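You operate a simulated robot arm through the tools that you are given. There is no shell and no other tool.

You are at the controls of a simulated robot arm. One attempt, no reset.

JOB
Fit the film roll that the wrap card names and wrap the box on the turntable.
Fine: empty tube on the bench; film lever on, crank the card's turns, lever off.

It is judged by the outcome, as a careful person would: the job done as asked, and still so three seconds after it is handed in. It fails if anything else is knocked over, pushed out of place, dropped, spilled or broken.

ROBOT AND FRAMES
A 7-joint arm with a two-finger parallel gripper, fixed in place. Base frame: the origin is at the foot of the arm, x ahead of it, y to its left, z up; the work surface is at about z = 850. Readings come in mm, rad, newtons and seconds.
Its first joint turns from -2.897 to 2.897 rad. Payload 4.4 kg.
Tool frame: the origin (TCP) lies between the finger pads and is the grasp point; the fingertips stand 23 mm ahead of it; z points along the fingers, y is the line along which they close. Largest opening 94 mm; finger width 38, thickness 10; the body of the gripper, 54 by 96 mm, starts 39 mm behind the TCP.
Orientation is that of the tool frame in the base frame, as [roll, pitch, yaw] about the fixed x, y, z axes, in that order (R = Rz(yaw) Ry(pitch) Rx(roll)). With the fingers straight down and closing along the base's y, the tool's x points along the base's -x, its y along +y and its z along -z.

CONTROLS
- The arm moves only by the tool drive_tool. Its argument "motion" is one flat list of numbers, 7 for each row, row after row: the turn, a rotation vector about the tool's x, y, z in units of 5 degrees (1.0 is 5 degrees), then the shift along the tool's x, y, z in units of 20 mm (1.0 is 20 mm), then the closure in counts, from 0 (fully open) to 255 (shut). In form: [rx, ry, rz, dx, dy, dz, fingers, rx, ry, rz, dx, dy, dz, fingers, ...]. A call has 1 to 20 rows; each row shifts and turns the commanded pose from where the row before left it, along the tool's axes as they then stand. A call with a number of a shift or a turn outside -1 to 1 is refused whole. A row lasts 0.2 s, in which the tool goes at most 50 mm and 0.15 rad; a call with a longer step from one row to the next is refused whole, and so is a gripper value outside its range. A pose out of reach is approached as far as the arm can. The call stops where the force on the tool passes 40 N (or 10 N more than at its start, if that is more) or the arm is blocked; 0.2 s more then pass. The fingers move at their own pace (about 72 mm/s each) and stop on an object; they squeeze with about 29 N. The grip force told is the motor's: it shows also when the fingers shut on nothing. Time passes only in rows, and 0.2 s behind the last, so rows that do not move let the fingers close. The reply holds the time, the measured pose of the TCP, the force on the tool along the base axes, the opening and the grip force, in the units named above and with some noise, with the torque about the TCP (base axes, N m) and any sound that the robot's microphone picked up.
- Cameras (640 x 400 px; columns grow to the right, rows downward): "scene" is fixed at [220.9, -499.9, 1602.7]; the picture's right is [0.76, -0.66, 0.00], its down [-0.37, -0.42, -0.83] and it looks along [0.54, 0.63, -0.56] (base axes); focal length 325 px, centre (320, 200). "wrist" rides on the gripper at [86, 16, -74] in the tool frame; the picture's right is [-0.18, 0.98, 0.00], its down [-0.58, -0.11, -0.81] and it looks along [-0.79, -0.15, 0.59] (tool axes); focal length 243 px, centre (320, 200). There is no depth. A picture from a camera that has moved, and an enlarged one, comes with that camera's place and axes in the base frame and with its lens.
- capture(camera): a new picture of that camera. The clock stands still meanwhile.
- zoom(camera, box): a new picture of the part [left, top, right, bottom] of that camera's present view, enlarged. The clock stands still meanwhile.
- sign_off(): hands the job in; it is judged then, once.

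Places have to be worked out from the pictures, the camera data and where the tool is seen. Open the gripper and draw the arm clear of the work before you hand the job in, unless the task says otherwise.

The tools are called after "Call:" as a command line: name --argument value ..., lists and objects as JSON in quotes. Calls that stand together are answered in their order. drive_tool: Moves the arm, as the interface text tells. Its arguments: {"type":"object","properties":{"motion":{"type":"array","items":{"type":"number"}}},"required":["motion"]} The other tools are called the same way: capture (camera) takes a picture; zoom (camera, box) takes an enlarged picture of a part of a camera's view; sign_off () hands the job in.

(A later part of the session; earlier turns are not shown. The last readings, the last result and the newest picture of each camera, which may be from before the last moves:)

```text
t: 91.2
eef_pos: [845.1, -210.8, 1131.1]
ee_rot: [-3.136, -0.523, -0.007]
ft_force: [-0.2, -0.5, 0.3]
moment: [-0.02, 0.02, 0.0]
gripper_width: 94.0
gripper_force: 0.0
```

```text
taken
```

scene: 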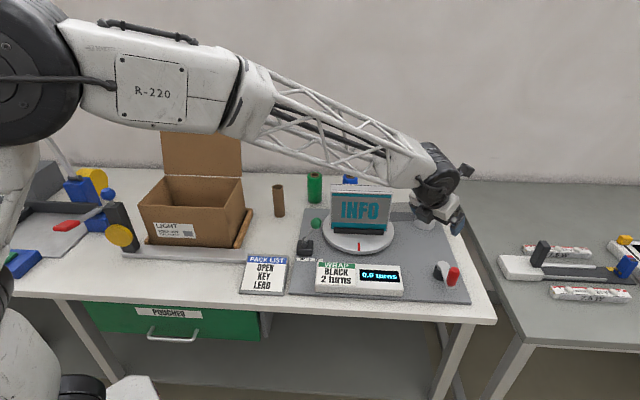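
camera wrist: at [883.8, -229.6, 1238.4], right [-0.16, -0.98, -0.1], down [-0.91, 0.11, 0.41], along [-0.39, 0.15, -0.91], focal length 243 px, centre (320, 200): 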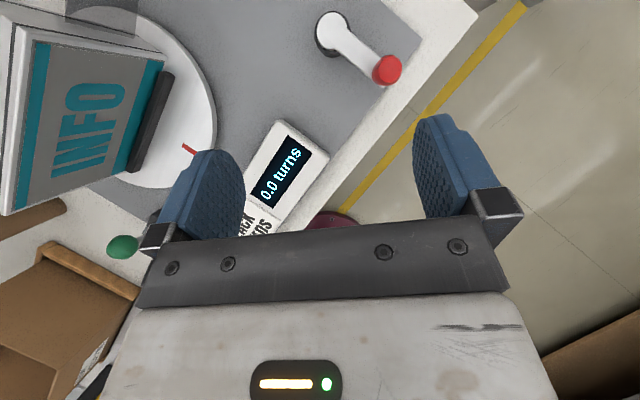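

Call:
zoom --camera "wrist" --box '[296, 0, 424, 100]'

Call:
zoom --camera "scene" --box '[420, 250, 484, 300]'

```text
4.00 times, centred on (360, 50) of wrist
camera zoom: at [883.8, -229.6, 1238.4], right [-0.16, -0.98, -0.1], down [-0.91, 0.11, 0.41], along [-0.39, 0.15, -0.91], focal length 970 px, centre (160, 800)
```

zoom: 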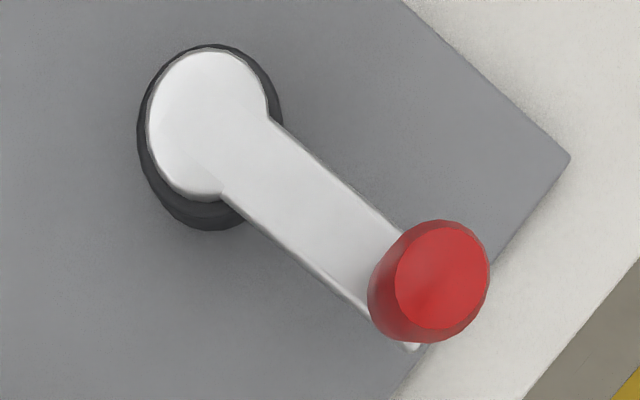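

```text
8.00 times, centred on (452, 275) of scene
camera zoom: at [220.9, -499.9, 1602.7], right [0.76, -0.66, 0.0], down [-0.37, -0.42, -0.83], along [0.54, 0.63, -0.56], focal length 2598 px, centre (-736, -400)
```

zoom: 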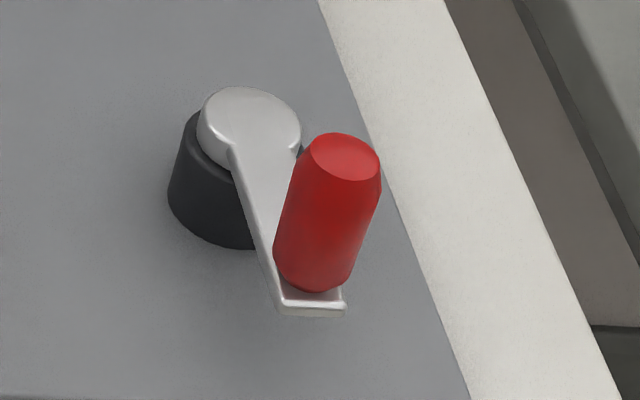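

Crank hub ≈ (949.5,-223), knob ≈ (897,-276) with top z≈960, crank radius ≈ 75 mm. I move to a pre-grasp pose behind/above the knob with the 30° tilt.

Call:
drive_tool --motion '[0, 0, 0, -0.4, 0.54, 0.894, 0, 0, 0, 0, -0.4, 0.54, 0.894, 0, 0, 0, 0, -0.4, 0.54, 0.894, 0, 0, 0, 0, -0.4, 0.54, 0.894, 0, 0, 0, 0, -0.4, 0.54, 0.894, 0, 0, 0, 0, -0.4, 0.54, 0.894, 0]'

Call:
capture --camera "wrist"

Call:
zoom --camera "scene" --box '[400, 190, 496, 310]'

```text
t: 92.6
eef_pos: [857.6, -274.4, 1013.5]
ee_rot: [-3.137, -0.522, -0.004]
ft_force: [0.3, 0.3, 0.7]
moment: [0.03, 0.0, -0.02]
gripper_width: 93.8
gripper_force: 0.1
```

```text
taken
camera wrist: at [895.8, -293.5, 1120.6], right [-0.16, -0.98, -0.1], down [-0.91, 0.11, 0.41], along [-0.39, 0.15, -0.91], focal length 243 px, centre (320, 200)
```

wrist: 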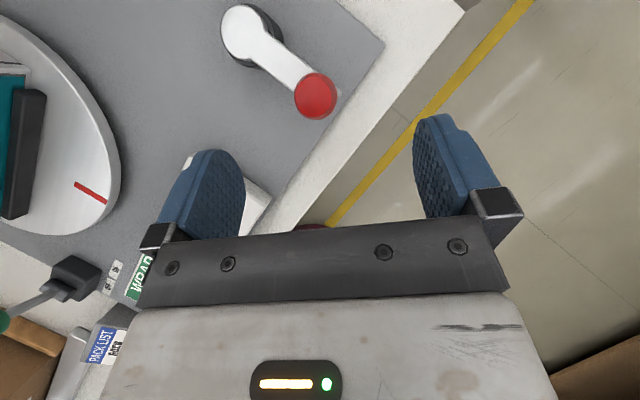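

```text
3.33 times, centred on (448, 250) of scene
camera zoom: at [220.9, -499.9, 1602.7], right [0.76, -0.66, 0.0], down [-0.37, -0.42, -0.83], along [0.54, 0.63, -0.56], focal length 1082 px, centre (-107, 33)
```

zoom: 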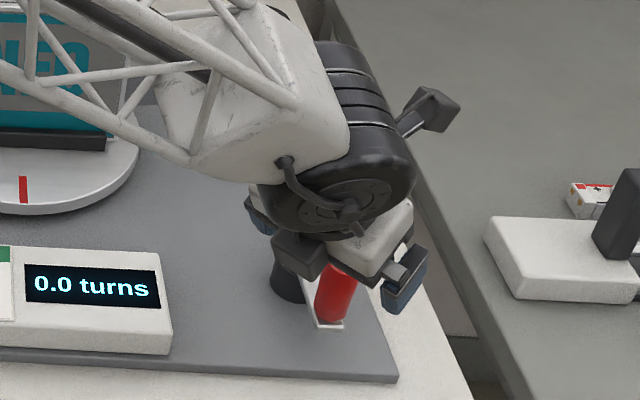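

Knob is centred on the approach line. I advance along the tool axis to straddle the knob.

Call:
drive_tool --motion '[0, 0, 0, 0, 0.024, 0.99, 0, 0, 0, 0, 0, 0.024, 0.99, 0, 0, 0, 0, 0, 0.024, 0.99, 0, 0, 0, 0, 0, 0.024, 0.99, 0, 0, 0, 0, 0, 0, 0, 0]'

Call:
capture --camera "wrist"

Call:
zoom --camera "scene" --box '[400, 220, 496, 310]'

```text
t: 93.8
eef_pos: [897.2, -277.3, 943.9]
ee_rot: [-3.134, -0.521, -0.007]
ft_force: [1.1, -0.3, -0.1]
moment: [0.0, -0.03, -0.02]
gripper_width: 94.2
gripper_force: 0.1
```

```text
taken
camera wrist: at [935.4, -295.8, 1052.2], right [-0.16, -0.98, -0.1], down [-0.91, 0.11, 0.41], along [-0.39, 0.15, -0.91], focal length 243 px, centre (320, 200)
```

wrist: 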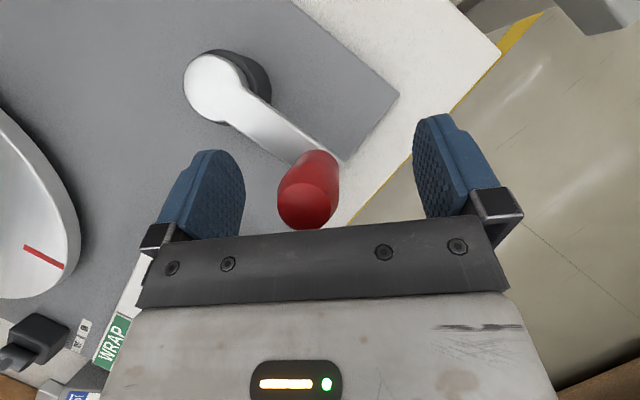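

```text
4.44 times, centred on (448, 265) of scene
camera zoom: at [220.9, -499.9, 1602.7], right [0.76, -0.66, 0.0], down [-0.37, -0.42, -0.83], along [0.54, 0.63, -0.56], focal length 1443 px, centre (-249, -89)
```

zoom: 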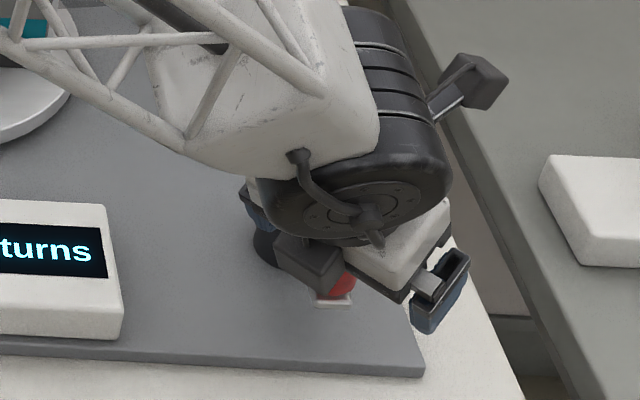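

Knob top is ~966 and about 4 mm to the left of the finger midline. I shift 4 mm and close on the knob.

Call:
drive_tool --motion '[0, 0, 0, 0, -0.2, 0, 0, 0, 0, 0, 0, 0, 0, 80, 0, 0, 0, 0, 0, 0, 160, 0, 0, 0, 0, 0, 0, 220, 0, 0, 0, 0, 0, 0, 255, 0, 0, 0, 0, 0, 0, 255]'

Call:
capture --camera "wrist"

Call:
zoom --camera "scene" --box '[310, 180, 470, 300]'

```text
t: 95.2
eef_pos: [898.0, -273.2, 944.3]
ee_rot: [-3.134, -0.521, -0.006]
ft_force: [10.3, 14.5, -3.2]
moment: [-1.72, -0.34, 0.24]
gripper_width: 26.8
gripper_force: 44.5
```

```text
taken
camera wrist: at [935.5, -291.2, 1051.8], right [-0.16, -0.98, -0.1], down [-0.91, 0.11, 0.41], along [-0.39, 0.15, -0.91], focal length 243 px, centre (320, 200)
```

wrist: 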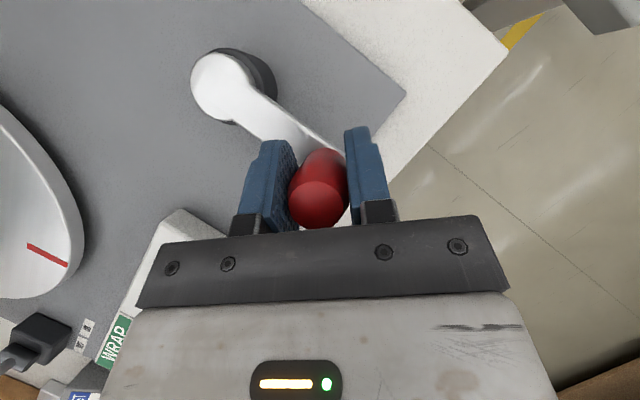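

```text
3.33 times, centred on (390, 240) of scene
camera zoom: at [220.9, -499.9, 1602.7], right [0.76, -0.66, 0.0], down [-0.37, -0.42, -0.83], along [0.54, 0.63, -0.56], focal length 1082 px, centre (87, 67)
```

zoom: 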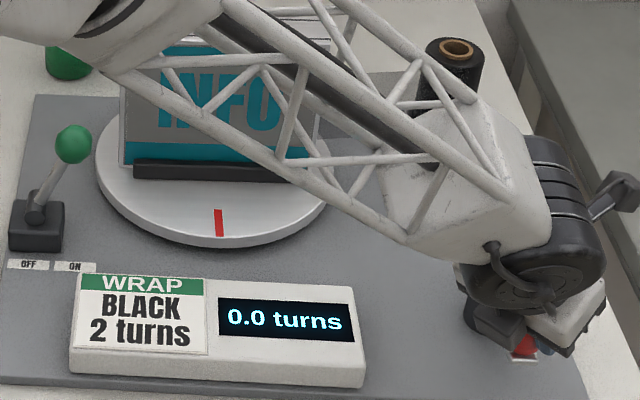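

Gripped (26.8 mm). The residual force pushes the tool toward the hub, so I shift inward 2 mm to relax it and learn the stiffness.

Call:
drive_tool --motion '[0, 0, 0, 0.065, -0.068, 0.037, 255, 0, 0, 0, 0, 0, 0, 255]'

```text
t: 95.8
eef_pos: [897.7, -273.3, 944.2]
ee_rot: [-3.135, -0.52, -0.006]
ft_force: [-20.0, -13.2, 2.3]
moment: [-1.72, 0.12, 0.41]
gripper_width: 27.1
gripper_force: 45.3
```

Stiffness is ~20 N/mm, so I need an accurate circle. I return to neutral and try a small 10° clockwise arc, reading forces and the display.

Call:
drive_tool --motion '[0, 0, 0, -0.0434, 0.033, -0.025, 255, 0, 0, 0, -0.085, -0.123, -0.049, 255, 0, 0, 0, -0.085, -0.123, -0.049, 255, 0, 0, 0, -0.085, -0.123, -0.049, 255, 0, 0, 0, -0.085, -0.123, -0.049, 255, 0, 0, 0, 0, 0, 0, 255]'

Call:
zoom --camera "scene" --box '[310, 180, 470, 300]'

Call:
capture --camera "wrist"

```text
t: 97.2
eef_pos: [889.2, -261.4, 943.8]
ee_rot: [-3.135, -0.521, -0.006]
ft_force: [-18.1, -11.2, -1.5]
moment: [-1.37, -0.14, 0.0]
gripper_width: 27.5
gripper_force: 44.9
```

```text
3.33 times, centred on (390, 240) of scene
camera zoom: at [220.9, -499.9, 1602.7], right [0.76, -0.66, 0.0], down [-0.37, -0.42, -0.83], along [0.54, 0.63, -0.56], focal length 1082 px, centre (87, 67)
```

zoom: 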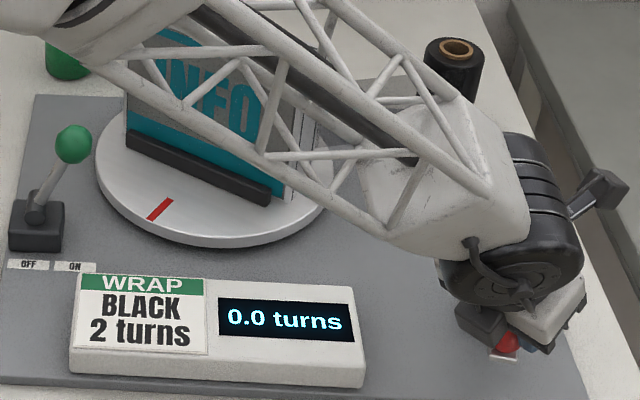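

```text
taken
camera wrist: at [927.6, -280.1, 1051.8], right [-0.16, -0.98, -0.1], down [-0.91, 0.11, 0.41], along [-0.39, 0.15, -0.91], focal length 243 px, centre (320, 200)
```

wrist: 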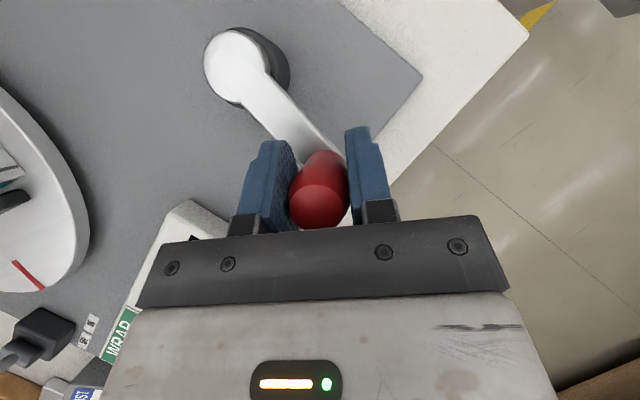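

The turntable turns (about 3× the crank angle) with almost no tangential resistance; radius needs ~1 mm more. I continue ~25° and check the display.

Call:
drive_tool --motion '[0, 0, 0, -0.172, -0.24, -0.099, 255, 0, 0, 0, -0.113, -0.285, -0.065, 255, 0, 0, 0, -0.091, -0.2955, -0.052, 255, 0, 0, 0, -0.068, -0.303, -0.039, 255, 0, 0, 0, -0.045, -0.309, -0.026, 255, 0, 0, 0, 0, 0, 0, 255]'

Call:
zoom --camera "scene" --box '[310, 180, 470, 300]'

Call:
capture --camera "wrist"

```text
t: 98.6
eef_pos: [877.3, -234.4, 944.7]
ee_rot: [-3.134, -0.522, -0.008]
ft_force: [-8.8, -9.5, -1.2]
moment: [-1.12, -0.23, -0.57]
gripper_width: 27.2
gripper_force: 45.1
```

```text
3.33 times, centred on (390, 240) of scene
camera zoom: at [220.9, -499.9, 1602.7], right [0.76, -0.66, 0.0], down [-0.37, -0.42, -0.83], along [0.54, 0.63, -0.56], focal length 1082 px, centre (87, 67)
```

zoom: 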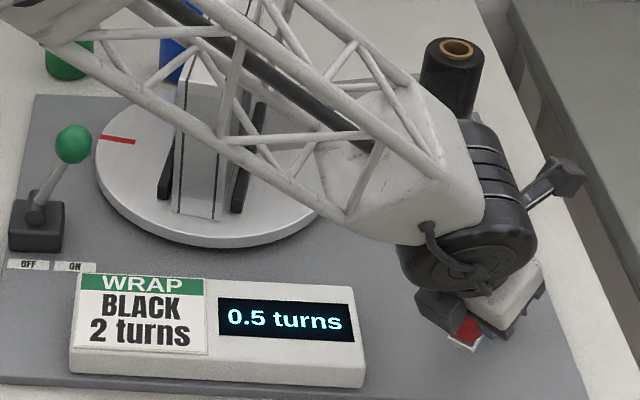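

```text
taken
camera wrist: at [916.0, -252.3, 1052.4], right [-0.16, -0.98, -0.1], down [-0.91, 0.11, 0.41], along [-0.39, 0.15, -0.91], focal length 243 px, centre (320, 200)
```

wrist: 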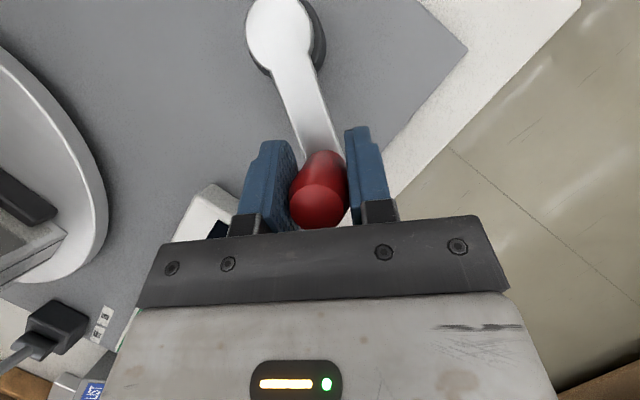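

Display jumped to 0.5 turns. I pause briefly and look again to understand the gearing and whether the table coasts.

Call:
drive_tool --motion '[0, 0, 0, 0, 0, 0, 255, 0, 0, 0, 0, 0, 0, 255]'

Call:
zoom --camera "scene" --box '[310, 180, 470, 300]'

```text
t: 99.2
eef_pos: [877.4, -234.4, 945.1]
ee_rot: [-3.136, -0.518, -0.008]
ft_force: [-11.2, -10.5, -0.6]
moment: [-1.08, 0.13, -0.49]
gripper_width: 27.3
gripper_force: 45.6
```

```text
3.33 times, centred on (390, 240) of scene
camera zoom: at [220.9, -499.9, 1602.7], right [0.76, -0.66, 0.0], down [-0.37, -0.42, -0.83], along [0.54, 0.63, -0.56], focal length 1082 px, centre (87, 67)
```

zoom: 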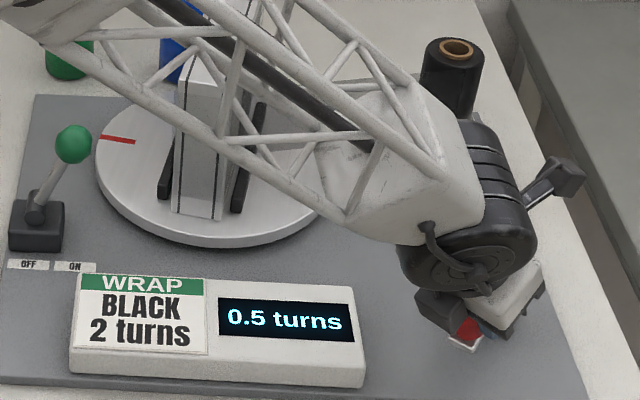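

Table holds still. I continue another 15° of crank to see how the display steps.

Call:
drive_tool --motion '[0, 0, 0, -0.029, -0.297, -0.016, 255, 0, 0, 0, -0.005, -0.3185, -0.003, 255, 0, 0, 0, 0.019, -0.3175, 0.011, 255, 0, 0, 0, 0, 0, 0, 255]'

Call:
zoom --camera "scene" --box '[310, 180, 470, 300]'

```text
t: 100.2
eef_pos: [877.4, -212.7, 945.9]
ee_rot: [-3.133, -0.52, -0.005]
ft_force: [3.1, 6.7, -3.0]
moment: [-1.32, 0.04, 0.39]
gripper_width: 27.5
gripper_force: 45.2
```

```text
3.33 times, centred on (390, 240) of scene
camera zoom: at [220.9, -499.9, 1602.7], right [0.76, -0.66, 0.0], down [-0.37, -0.42, -0.83], along [0.54, 0.63, -0.56], focal length 1082 px, centre (87, 67)
```

zoom: 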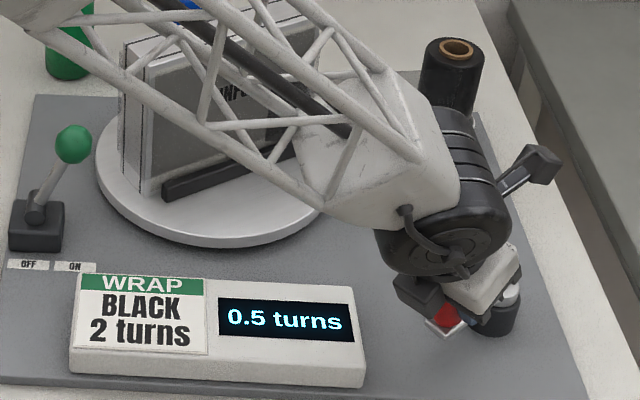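

Table at roughly 0.42 turn by the box attitude (gearing ≈3:1); display seems to step in halves. I continue a 30° arc.

Call:
drive_tool --motion '[0, 0, 0, 0.068, -0.33, 0.039, 255, 0, 0, 0, 0.076, -0.307, 0.044, 255, 0, 0, 0, 0.099, -0.298, 0.057, 255, 0, 0, 0, 0.1215, -0.287, 0.07, 255, 0, 0, 0, 0.143, -0.2735, 0.082, 255, 0, 0, 0, 0.163, -0.2585, 0.093, 255, 0, 0, 0, 0, 0, 0, 255]'

Call:
capture --camera "scene"

Call:
capture --camera "wrist"

Call:
zoom --camera "scene" --box '[310, 180, 470, 300]'

```text
t: 101.8
eef_pos: [892.9, -180.0, 945.5]
ee_rot: [-3.138, -0.521, -0.005]
ft_force: [-1.8, 2.7, -11.0]
moment: [-1.12, 0.03, 0.06]
gripper_width: 27.9
gripper_force: 44.5
```

```text
taken
```

scene: 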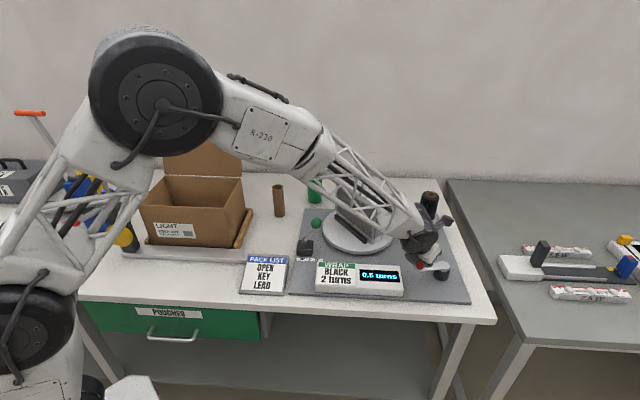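

```text
taken
camera wrist: at [931.6, -197.7, 1052.7], right [-0.16, -0.98, -0.1], down [-0.91, 0.11, 0.41], along [-0.39, 0.15, -0.91], focal length 243 px, centre (320, 200)
```

wrist: 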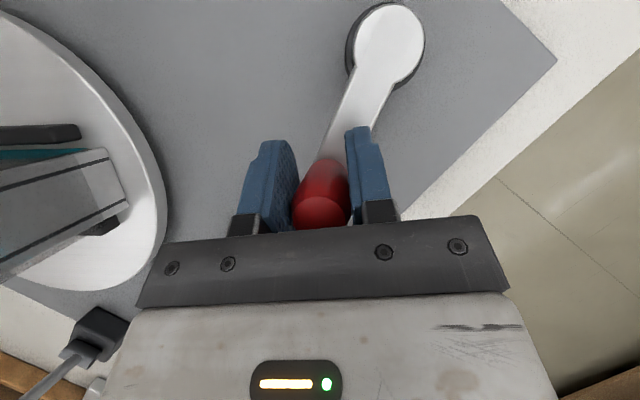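

```text
3.33 times, centred on (390, 240) of scene
camera zoom: at [220.9, -499.9, 1602.7], right [0.76, -0.66, 0.0], down [-0.37, -0.42, -0.83], along [0.54, 0.63, -0.56], focal length 1082 px, centre (87, 67)
```

zoom: 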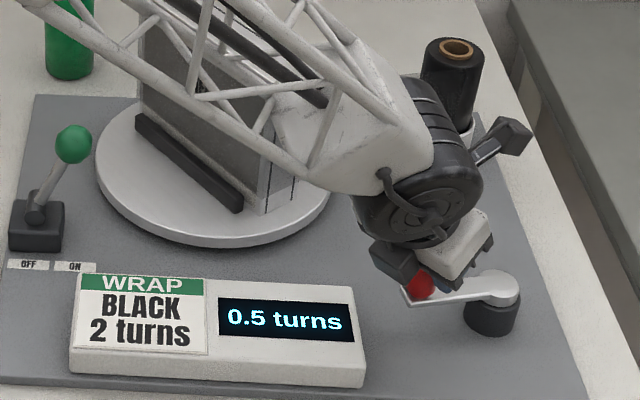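

Now ~0.67 turn by geometry. Forces are small, so I continue the arc another 35°.

Call:
drive_tool --motion '[0, 0, 0, 0.164, -0.2525, 0.117, 255, 0, 0, 0, 0.193, -0.234, 0.111, 255, 0, 0, 0, 0.21, -0.214, 0.12, 255, 0, 0, 0, 0.225, -0.192, 0.129, 255, 0, 0, 0, 0.239, -0.1685, 0.137, 255, 0, 0, 0, 0.251, -0.144, 0.144, 255, 0, 0, 0, 0.261, -0.1185, 0.15, 255, 0, 0, 0, 0, 0, 0, 255]'

Call:
zoom --camera "scene" --box '[310, 180, 470, 300]'

Call:
capture --camera "wrist"

```text
t: 103.6
eef_pos: [928.7, -153.4, 944.9]
ee_rot: [-3.134, -0.519, -0.004]
ft_force: [-10.2, 25.5, -4.3]
moment: [-0.72, -0.5, -0.25]
gripper_width: 27.4
gripper_force: 44.9
```

```text
3.33 times, centred on (390, 240) of scene
camera zoom: at [220.9, -499.9, 1602.7], right [0.76, -0.66, 0.0], down [-0.37, -0.42, -0.83], along [0.54, 0.63, -0.56], focal length 1082 px, centre (87, 67)
```

zoom: 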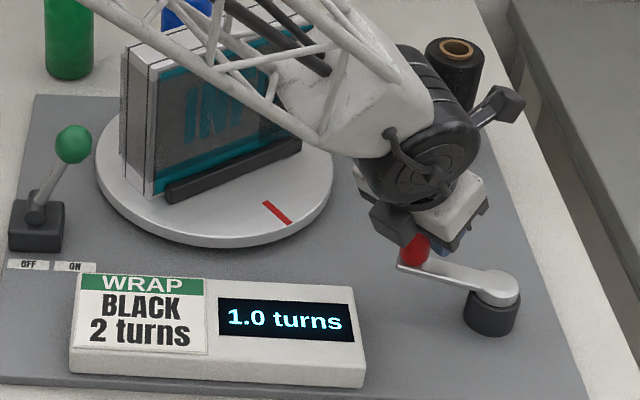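

```text
taken
camera wrist: at [967.5, -170.9, 1053.0], right [-0.16, -0.98, -0.1], down [-0.91, 0.11, 0.41], along [-0.39, 0.15, -0.91], focal length 243 px, centre (320, 200)
```

wrist: 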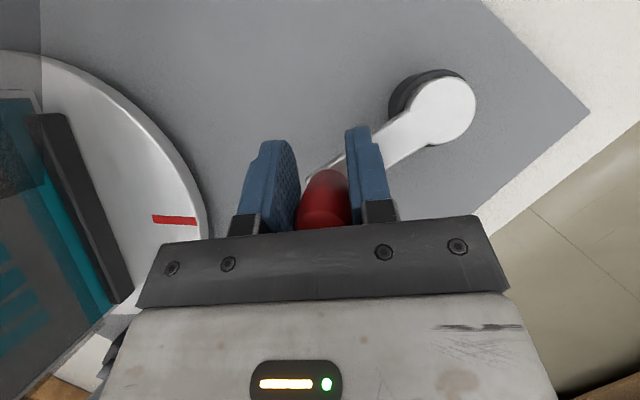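

Display 1.0; the red mark is ~42° before front, so ≈0.89 turn. The knob has slid back in the pads, so I open slightly to regrip centred.

Call:
drive_tool --motion '[0, 0, 0, 0, 0, 0, 180, 0, 0, 0, 0, 0, 0, 110, 0, 0, 0, 0, 0, 0, 92, 0, 0, 0, 0, 0, 0, 92]'

Call:
zoom --camera "wrist" --box '[220, 60, 500, 240]'

Call:
zoom --camera "scene" --box '[310, 180, 470, 300]'

```text
t: 104.6
eef_pos: [928.6, -154.0, 945.7]
ee_rot: [-3.134, -0.521, -0.006]
ft_force: [-0.3, -0.2, 0.5]
moment: [0.0, -0.03, -0.02]
gripper_width: 60.4
gripper_force: 0.0
```

```text
2.22 times, centred on (360, 150) of wrist
camera zoom: at [967.5, -172.1, 1053.1], right [-0.16, -0.98, -0.1], down [-0.91, 0.11, 0.41], along [-0.39, 0.15, -0.91], focal length 539 px, centre (231, 311)
```

zoom: 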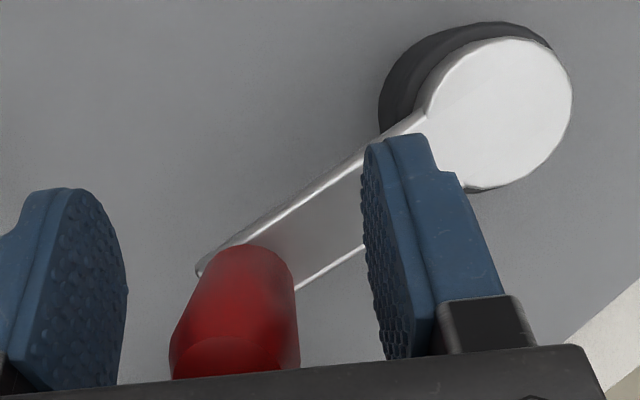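

```text
3.33 times, centred on (390, 240) of scene
camera zoom: at [220.9, -499.9, 1602.7], right [0.76, -0.66, 0.0], down [-0.37, -0.42, -0.83], along [0.54, 0.63, -0.56], focal length 1082 px, centre (87, 67)
```

zoom: 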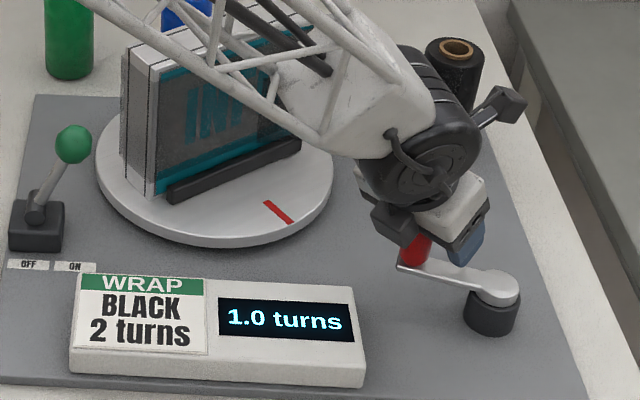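

Knob is at about (920.5,-155.5), 8 mm behind the TCP. I recentre on it and close again.

Call:
drive_tool --motion '[0, 0, 0, -0.24, 0.0375, -0.137, 92, 0, 0, 0, -0.237, 0.0375, -0.137, 92, 0, 0, 0, 0, 0, 0, 160, 0, 0, 0, 0, 0, 0, 220, 0, 0, 0, 0, 0, 0, 255, 0, 0, 0, 0, 0, 0, 255]'

Call:
zoom --camera "wrist" --box '[220, 60, 500, 240]'

```text
t: 105.8
eef_pos: [918.2, -152.3, 946.0]
ee_rot: [-3.134, -0.517, -0.002]
ft_force: [-3.8, 13.0, 4.5]
moment: [-1.4, 0.2, 0.08]
gripper_width: 27.6
gripper_force: 44.9
stopped in row 5: the force on the tool passed its limit at 43 N (the readings are from after the stop); the commanded pose is now the measured one
```

```text
2.22 times, centred on (360, 150) of wrist
camera zoom: at [956.3, -171.1, 1052.3], right [-0.16, -0.98, -0.1], down [-0.9, 0.11, 0.41], along [-0.39, 0.15, -0.91], focal length 539 px, centre (231, 311)
```

zoom: 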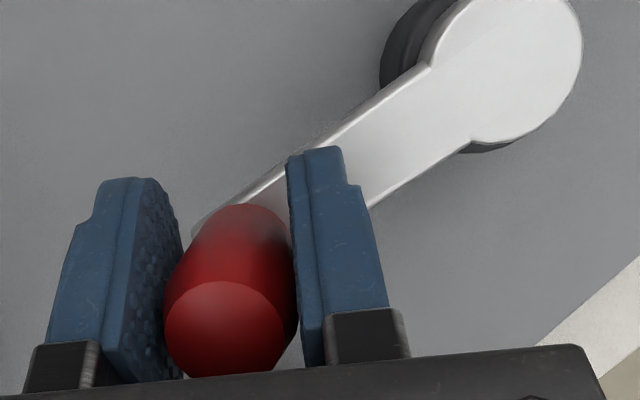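

Regripped (knob y ≈ -152). I continue the arc across the top in a 20° piece with close force checks.

Call:
drive_tool --motion '[0, 0, 0, 0.256, -0.1485, 0.147, 255, 0, 0, 0, 0.265, -0.092, 0.152, 255, 0, 0, 0, 0.27, -0.065, 0.155, 255, 0, 0, 0, 0.275, -0.0375, 0.158, 255, 0, 0, 0, 0, 0, 0, 255]'

Call:
zoom --camera "wrist" --box '[220, 60, 500, 240]'

Call:
zoom --camera "scene" --box '[310, 180, 470, 300]'

```text
t: 107.0
eef_pos: [941.8, -146.0, 944.0]
ee_rot: [-3.135, -0.519, -0.003]
ft_force: [-6.2, 23.0, 4.9]
moment: [-0.92, -0.03, -0.39]
gripper_width: 27.4
gripper_force: 45.2
```

```text
2.22 times, centred on (360, 150) of wrist
camera zoom: at [981.0, -164.0, 1052.3], right [-0.16, -0.98, -0.1], down [-0.91, 0.11, 0.41], along [-0.39, 0.15, -0.91], focal length 539 px, centre (231, 311)
```

zoom: 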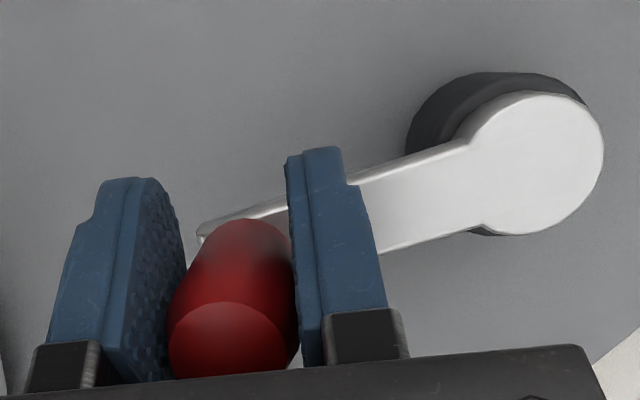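

```text
3.33 times, centred on (390, 240) of scene
camera zoom: at [220.9, -499.9, 1602.7], right [0.76, -0.66, 0.0], down [-0.37, -0.42, -0.83], along [0.54, 0.63, -0.56], focal length 1082 px, centre (87, 67)
```

zoom: 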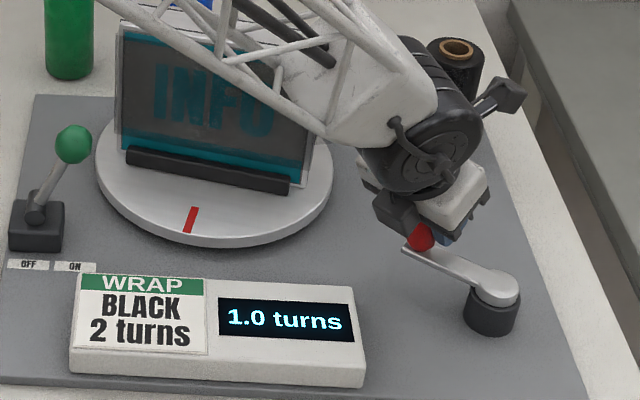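

Mark just past front → ≈1.04 turns, display 1.0. Outward force suggests radius ≈76; I adjust and continue 20° more over the top.

Call:
drive_tool --motion '[0, 0, 0, 0.295, -0.1, 0.169, 255, 0, 0, 0, 0.308, -0.005, 0.177, 255, 0, 0, 0, 0.308, 0.025, 0.177, 255, 0, 0, 0, 0.308, 0.055, 0.177, 255, 0, 0, 0, 0, 0, 0, 255]'

Call:
zoom --camera "wrist" --box '[220, 60, 500, 240]'

Call:
zoom --camera "scene" --box '[310, 180, 470, 300]'

```text
t: 108.2
eef_pos: [970.1, -145.0, 945.5]
ee_rot: [-3.136, -0.52, -0.006]
ft_force: [8.9, 27.3, 1.4]
moment: [-0.82, -0.17, -0.07]
gripper_width: 27.6
gripper_force: 44.8
```

```text
2.22 times, centred on (360, 150) of wrist
camera zoom: at [1009.2, -163.4, 1052.3], right [-0.16, -0.98, -0.1], down [-0.91, 0.11, 0.41], along [-0.39, 0.15, -0.91], focal length 539 px, centre (231, 311)
```

zoom: 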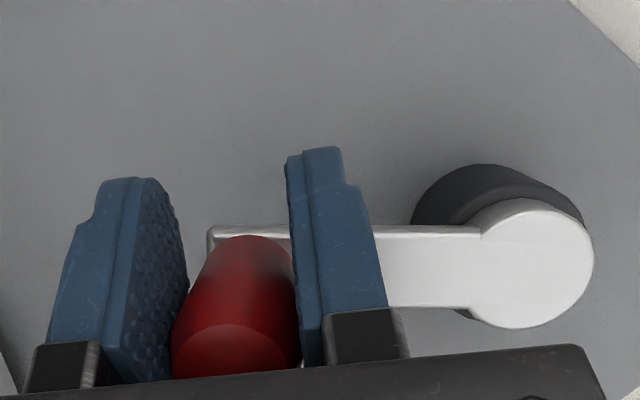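

```text
3.33 times, centred on (390, 240) of scene
camera zoom: at [220.9, -499.9, 1602.7], right [0.76, -0.66, 0.0], down [-0.37, -0.42, -0.83], along [0.54, 0.63, -0.56], focal length 1082 px, centre (87, 67)
```

zoom: 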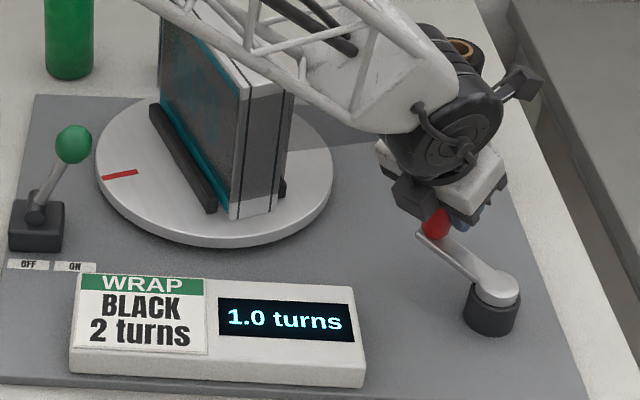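

Table ≈1.24 turns. The knob again slid back in the pads (~8 mm), so I regrip centred before continuing.

Call:
drive_tool --motion '[0, 0, 0, 0, 0, 0, 180, 0, 0, 0, 0, 0, 0, 110, 0, 0, 0, 0, 0, 0, 92, 0, 0, 0, -0.217, -0.04, -0.1245, 92, 0, 0, 0, -0.217, -0.04, -0.1245, 92, 0, 0, 0, 0, 0, 0, 92]'

Call:
zoom --camera "wrist" --box '[220, 60, 500, 240]'

```text
t: 109.5
eef_pos: [960.1, -144.7, 946.0]
ee_rot: [-3.136, -0.52, -0.005]
ft_force: [-1.0, 0.6, 0.5]
moment: [-0.01, 0.02, -0.03]
gripper_width: 60.3
gripper_force: 0.1
```

```text
2.22 times, centred on (360, 150) of wrist
camera zoom: at [999.0, -162.8, 1052.3], right [-0.16, -0.98, -0.1], down [-0.9, 0.11, 0.41], along [-0.39, 0.15, -0.91], focal length 539 px, centre (231, 311)
```

zoom: 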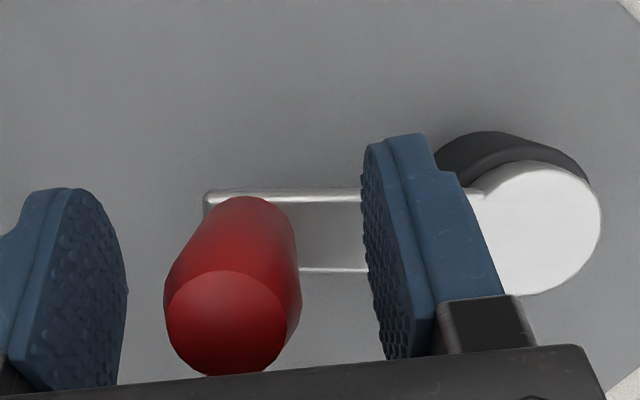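

Knob is well centred between the fingers. I close again.

Call:
drive_tool --motion '[0, 0, 0, 0, 0, 0, 160, 0, 0, 0, 0, 0, 0, 210, 0, 0, 0, 0, 0, 0, 255, 0, 0, 0, 0, 0, 0, 255]'

Call:
zoom --camera "scene" --box '[310, 180, 470, 300]'

```text
t: 110.5
eef_pos: [959.5, -144.5, 945.5]
ee_rot: [-3.134, -0.522, -0.003]
ft_force: [-0.6, -15.8, -0.2]
moment: [-1.45, -0.06, 0.23]
gripper_width: 27.3
gripper_force: 45.2
```

```text
3.33 times, centred on (390, 240) of scene
camera zoom: at [220.9, -499.9, 1602.7], right [0.76, -0.66, 0.0], down [-0.37, -0.42, -0.83], along [0.54, 0.63, -0.56], focal length 1082 px, centre (87, 67)
```

zoom: 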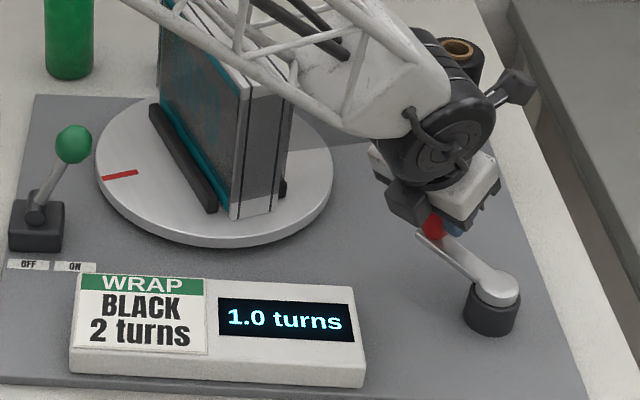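

Regripped. Mark geometry gives ≈1.22 turns (crank 146° at 3:1). I continue the arc 20° with updated circle fit.

Call:
drive_tool --motion '[0, 0, 0, 0.299, 0.12, 0.172, 255, 0, 0, 0, 0.291, 0.1, 0.167, 255, 0, 0, 0, 0.282, 0.1275, 0.162, 255, 0, 0, 0, 0.273, 0.153, 0.157, 255, 0, 0, 0, 0, 0, 0, 255]'

Call:
zoom --camera "scene" --box '[310, 180, 470, 300]'

Call:
zoom --camera "wrist" --box '[220, 60, 500, 240]'

```text
t: 111.8
eef_pos: [987.6, -151.5, 945.0]
ee_rot: [-3.135, -0.521, -0.002]
ft_force: [1.0, 9.5, -1.2]
moment: [-1.29, 0.41, -0.25]
gripper_width: 27.5
gripper_force: 45.0
stopped in row 5: the force on the tool passed its limit at 42 N (the readings are from after the stop); the commanded pose is now the measured one
```

```text
3.33 times, centred on (390, 240) of scene
camera zoom: at [220.9, -499.9, 1602.7], right [0.76, -0.66, 0.0], down [-0.37, -0.42, -0.83], along [0.54, 0.63, -0.56], focal length 1082 px, centre (87, 67)
```

zoom: 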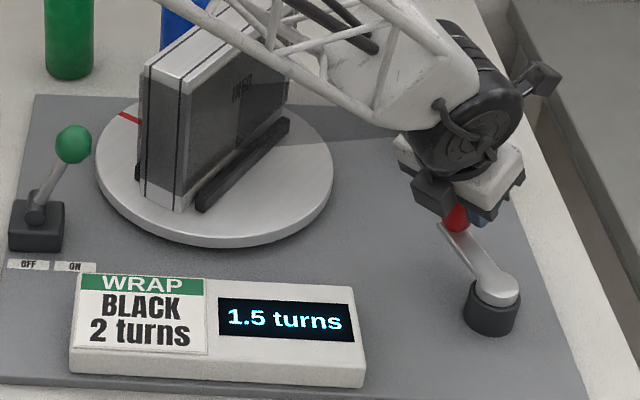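

```text
2.22 times, centred on (360, 150) of wrist
camera zoom: at [1026.5, -170.5, 1052.2], right [-0.16, -0.98, -0.1], down [-0.91, 0.1, 0.41], along [-0.39, 0.15, -0.91], focal length 539 px, centre (231, 311)
```

zoom: 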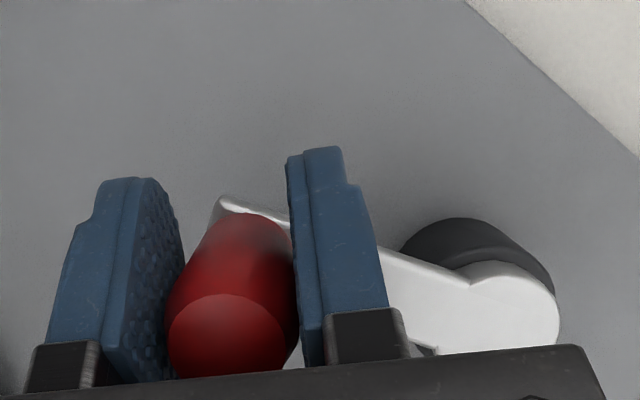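

Display 1.5 (≈1.36 turns). The command led too far in -y; I continue with x leading more, in a short piece.

Call:
drive_tool --motion '[0, 0, 0, 0.304, 0.12, 0.174, 255, 0, 0, 0, 0.291, 0.16, 0.167, 255, 0, 0, 0, 0.278, 0.185, 0.159, 255, 0, 0, 0, 0, 0, 0, 255]'

Call:
zoom --camera "scene" --box '[310, 180, 470, 300]'

Call:
zoom --camera "wrist" --box '[220, 60, 500, 240]'

```text
t: 112.8
eef_pos: [1008.7, -164.2, 945.2]
ee_rot: [-3.135, -0.519, -0.004]
ft_force: [-13.4, -19.3, -0.4]
moment: [-0.93, -0.58, 0.43]
gripper_width: 27.2
gripper_force: 45.0
```

```text
3.33 times, centred on (390, 240) of scene
camera zoom: at [220.9, -499.9, 1602.7], right [0.76, -0.66, 0.0], down [-0.37, -0.42, -0.83], along [0.54, 0.63, -0.56], focal length 1082 px, centre (87, 67)
```

zoom: 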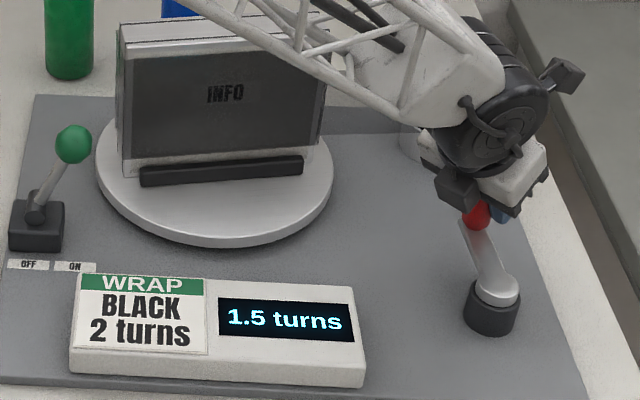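

```text
2.22 times, centred on (360, 150) of wrist
camera zoom: at [1046.1, -181.4, 1052.2], right [-0.16, -0.98, -0.1], down [-0.91, 0.11, 0.41], along [-0.39, 0.15, -0.91], focal length 539 px, centre (231, 311)
```

zoom: 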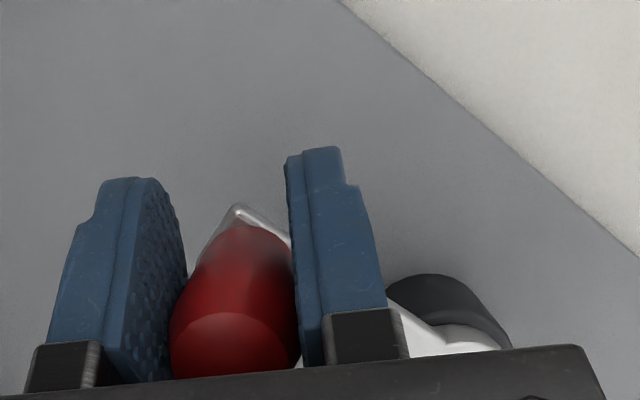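

Table ≈1.48 turns. Now -y becomes the driving direction (pads push squarely). I continue 15°.

Call:
drive_tool --motion '[0, 0, 0, 0.178, 0.285, 0.102, 255, 0, 0, 0, 0.161, 0.252, 0.092, 255, 0, 0, 0, 0.143, 0.2705, 0.082, 255, 0, 0, 0, 0, 0, 0, 255]'

Call:
zoom --camera "scene" --box '[310, 180, 470, 300]'

Call:
zoom --camera "wrist" --box '[220, 60, 500, 240]'

```text
t: 113.7
eef_pos: [1020.9, -176.9, 945.4]
ee_rot: [-3.135, -0.523, -0.002]
ft_force: [13.0, 8.7, -4.5]
moment: [-1.13, -0.34, -0.11]
gripper_width: 27.8
gripper_force: 45.0
stopped in row 4: the force on the tool passed its limit at 42 N (the readings are from after the stop); the commanded pose is now the measured one
```

```text
3.33 times, centred on (390, 240) of scene
camera zoom: at [220.9, -499.9, 1602.7], right [0.76, -0.66, 0.0], down [-0.37, -0.42, -0.83], along [0.54, 0.63, -0.56], focal length 1082 px, centre (87, 67)
```

zoom: 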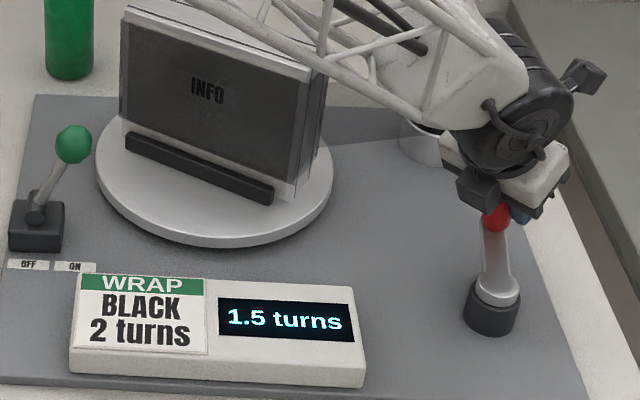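

```text
2.22 times, centred on (360, 150) of wrist
camera zoom: at [1058.7, -194.5, 1052.4], right [-0.16, -0.98, -0.1], down [-0.91, 0.1, 0.41], along [-0.39, 0.15, -0.91], focal length 539 px, centre (231, 311)
```

zoom: 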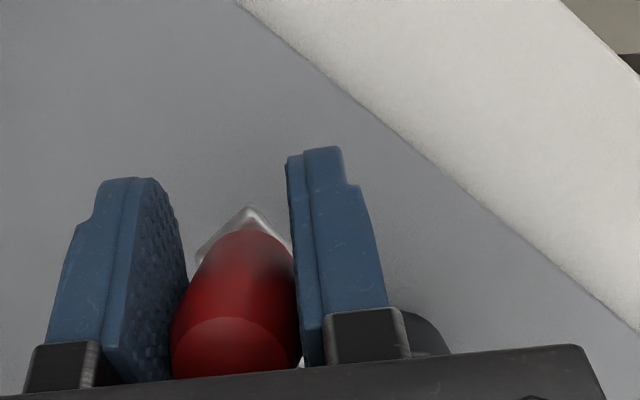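

Table ≈1.6 turns. Friction in x matters, so I follow the exact circle increments for the next 15°.

Call:
drive_tool --motion '[0, 0, 0, 0.174, 0.265, 0.0996, 255, 0, 0, 0, 0.13, 0.293, 0.0747, 255, 0, 0, 0, 0.108, 0.305, 0.0618, 255, 0, 0, 0, 0, 0, 0, 255]'

Call:
zoom --camera "scene" --box '[310, 180, 470, 300]'

```text
t: 114.7
eef_pos: [1029.2, -194.6, 944.7]
ee_rot: [-3.135, -0.521, -0.002]
ft_force: [10.8, -4.5, -3.7]
moment: [-0.76, -0.7, 0.51]
gripper_width: 27.3
gripper_force: 44.5
```

```text
3.33 times, centred on (390, 240) of scene
camera zoom: at [220.9, -499.9, 1602.7], right [0.76, -0.66, 0.0], down [-0.37, -0.42, -0.83], along [0.54, 0.63, -0.56], focal length 1082 px, centre (87, 67)
```

zoom: 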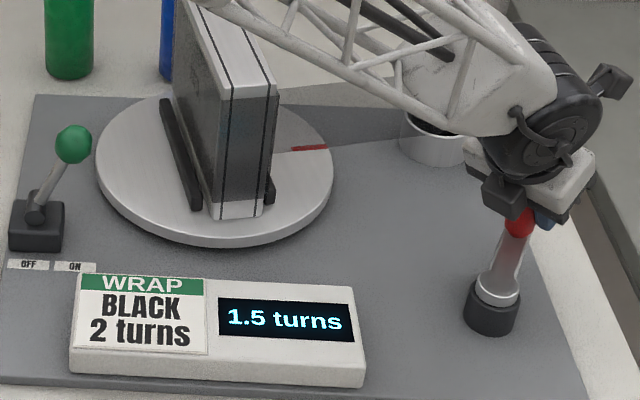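

Mark is now on the right side: ≈1.73 turns. I continue 15° more of crank.

Call:
drive_tool --motion '[0, 0, 0, 0.104, 0.32, 0.06, 255, 0, 0, 0, 0.059, 0.322, 0.034, 255, 0, 0, 0, 0.035, 0.327, 0.02, 255, 0, 0, 0, 0, 0, 0, 255]'

Call:
zoom --camera "scene" --box '[310, 180, 470, 300]'

```text
t: 115.7
eef_pos: [1035.0, -214.4, 945.9]
ee_rot: [-3.134, -0.523, -0.002]
ft_force: [-0.9, -1.2, 0.3]
moment: [-1.07, 0.11, 0.04]
gripper_width: 28.1
gripper_force: 44.9
```

```text
3.33 times, centred on (390, 240) of scene
camera zoom: at [220.9, -499.9, 1602.7], right [0.76, -0.66, 0.0], down [-0.37, -0.42, -0.83], along [0.54, 0.63, -0.56], focal length 1082 px, centre (87, 67)
```

zoom: 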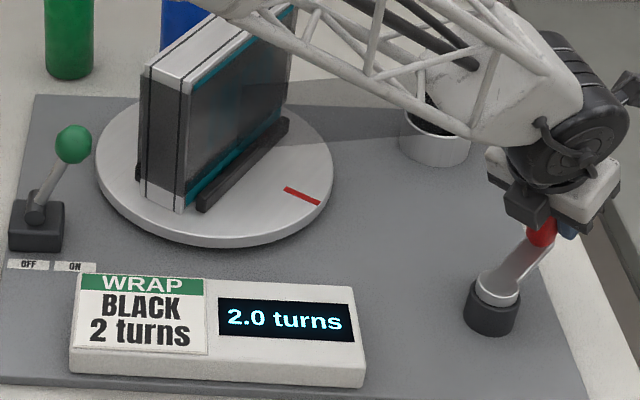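

Display reads 2.0; mark geometry says ≈1.85, so ~18° of crank remains to bring the mark back to the front. I do that now.

Call:
drive_tool --motion '[0, 0, 0, 0.008, 0.3295, 0.005, 255, 0, 0, 0, -0.017, 0.3285, -0.01, 255, 0, 0, 0, -0.042, 0.326, -0.024, 255, 0, 0, 0, -0.037, 0.193, -0.021, 255, 0, 0, 0, 0, 0, 0, 255]'

Call:
zoom --camera "scene" --box '[310, 180, 470, 300]'

```text
t: 116.9
eef_pos: [1031.8, -237.4, 945.0]
ee_rot: [-3.134, -0.521, -0.002]
ft_force: [-2.4, 2.5, 5.1]
moment: [-1.1, 0.62, -0.1]
gripper_width: 26.8
gripper_force: 45.0
```

```text
3.33 times, centred on (390, 240) of scene
camera zoom: at [220.9, -499.9, 1602.7], right [0.76, -0.66, 0.0], down [-0.37, -0.42, -0.83], along [0.54, 0.63, -0.56], focal length 1082 px, centre (87, 67)
```

zoom: 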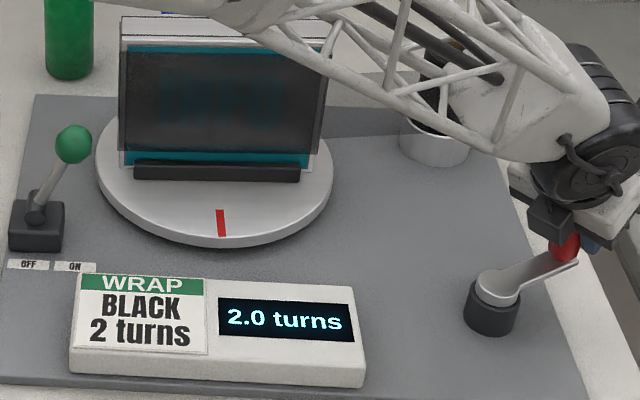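

The mark is back at its starting position: 2 turns. I open the fingers and back off along the tool axis.

Call:
drive_tool --motion '[0, 0, 0, 0, 0, 0, 200, 0, 0, 0, 0, 0, 0, 130, 0, 0, 0, 0, 0, 0, 60, 0, 0, 0, 0, 0, 0, 0, 0, 0, 0, 0, 0, 0, 0]'

Call:
drive_tool --motion '[0, 0, 0, 0, 0, -0.6, 0, 0, 0, 0, 0, 0, -0.9, 0, 0, 0, 0, 0, 0, -1, 0, 0, 0, 0, 0, 0, -1, 0, 0, 0, 0, 0, 0, -1, 0, 0, 0, 0, 0, 0, -1, 0, 0, 0, 0, 0, 0, -1, 0, 0, 0, 0, 0, 0, -1, 0, 0, 0, 0, 0, 0, -1, 0]'

Call:
capture --camera "scene"

Call:
zoom --camera "scene" --box '[310, 180, 470, 300]'

```text
t: 118.1
eef_pos: [1033.0, -237.2, 944.2]
ee_rot: [-3.134, -0.522, -0.003]
ft_force: [0.5, 0.6, -0.3]
moment: [-0.03, 0.0, 0.0]
gripper_width: 94.2
gripper_force: 0.1
```

```text
t: 120.1
eef_pos: [948.8, -239.0, 1092.0]
ee_rot: [-3.134, -0.522, -0.004]
ft_force: [-0.3, -0.5, -0.3]
moment: [-0.03, 0.02, -0.01]
gripper_width: 94.2
gripper_force: 0.0
```

```text
taken
```

scene: 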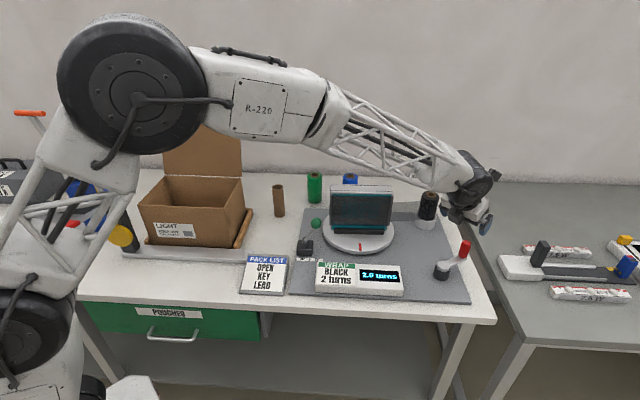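

```text
3.33 times, centred on (390, 240) of scene
camera zoom: at [220.9, -499.9, 1602.7], right [0.76, -0.66, 0.0], down [-0.37, -0.42, -0.83], along [0.54, 0.63, -0.56], focal length 1082 px, centre (87, 67)
```

zoom: 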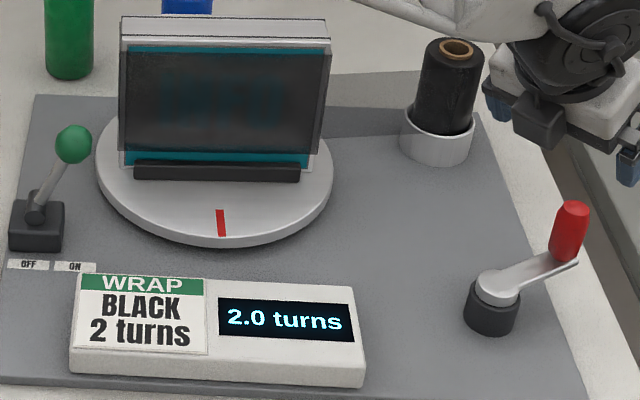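

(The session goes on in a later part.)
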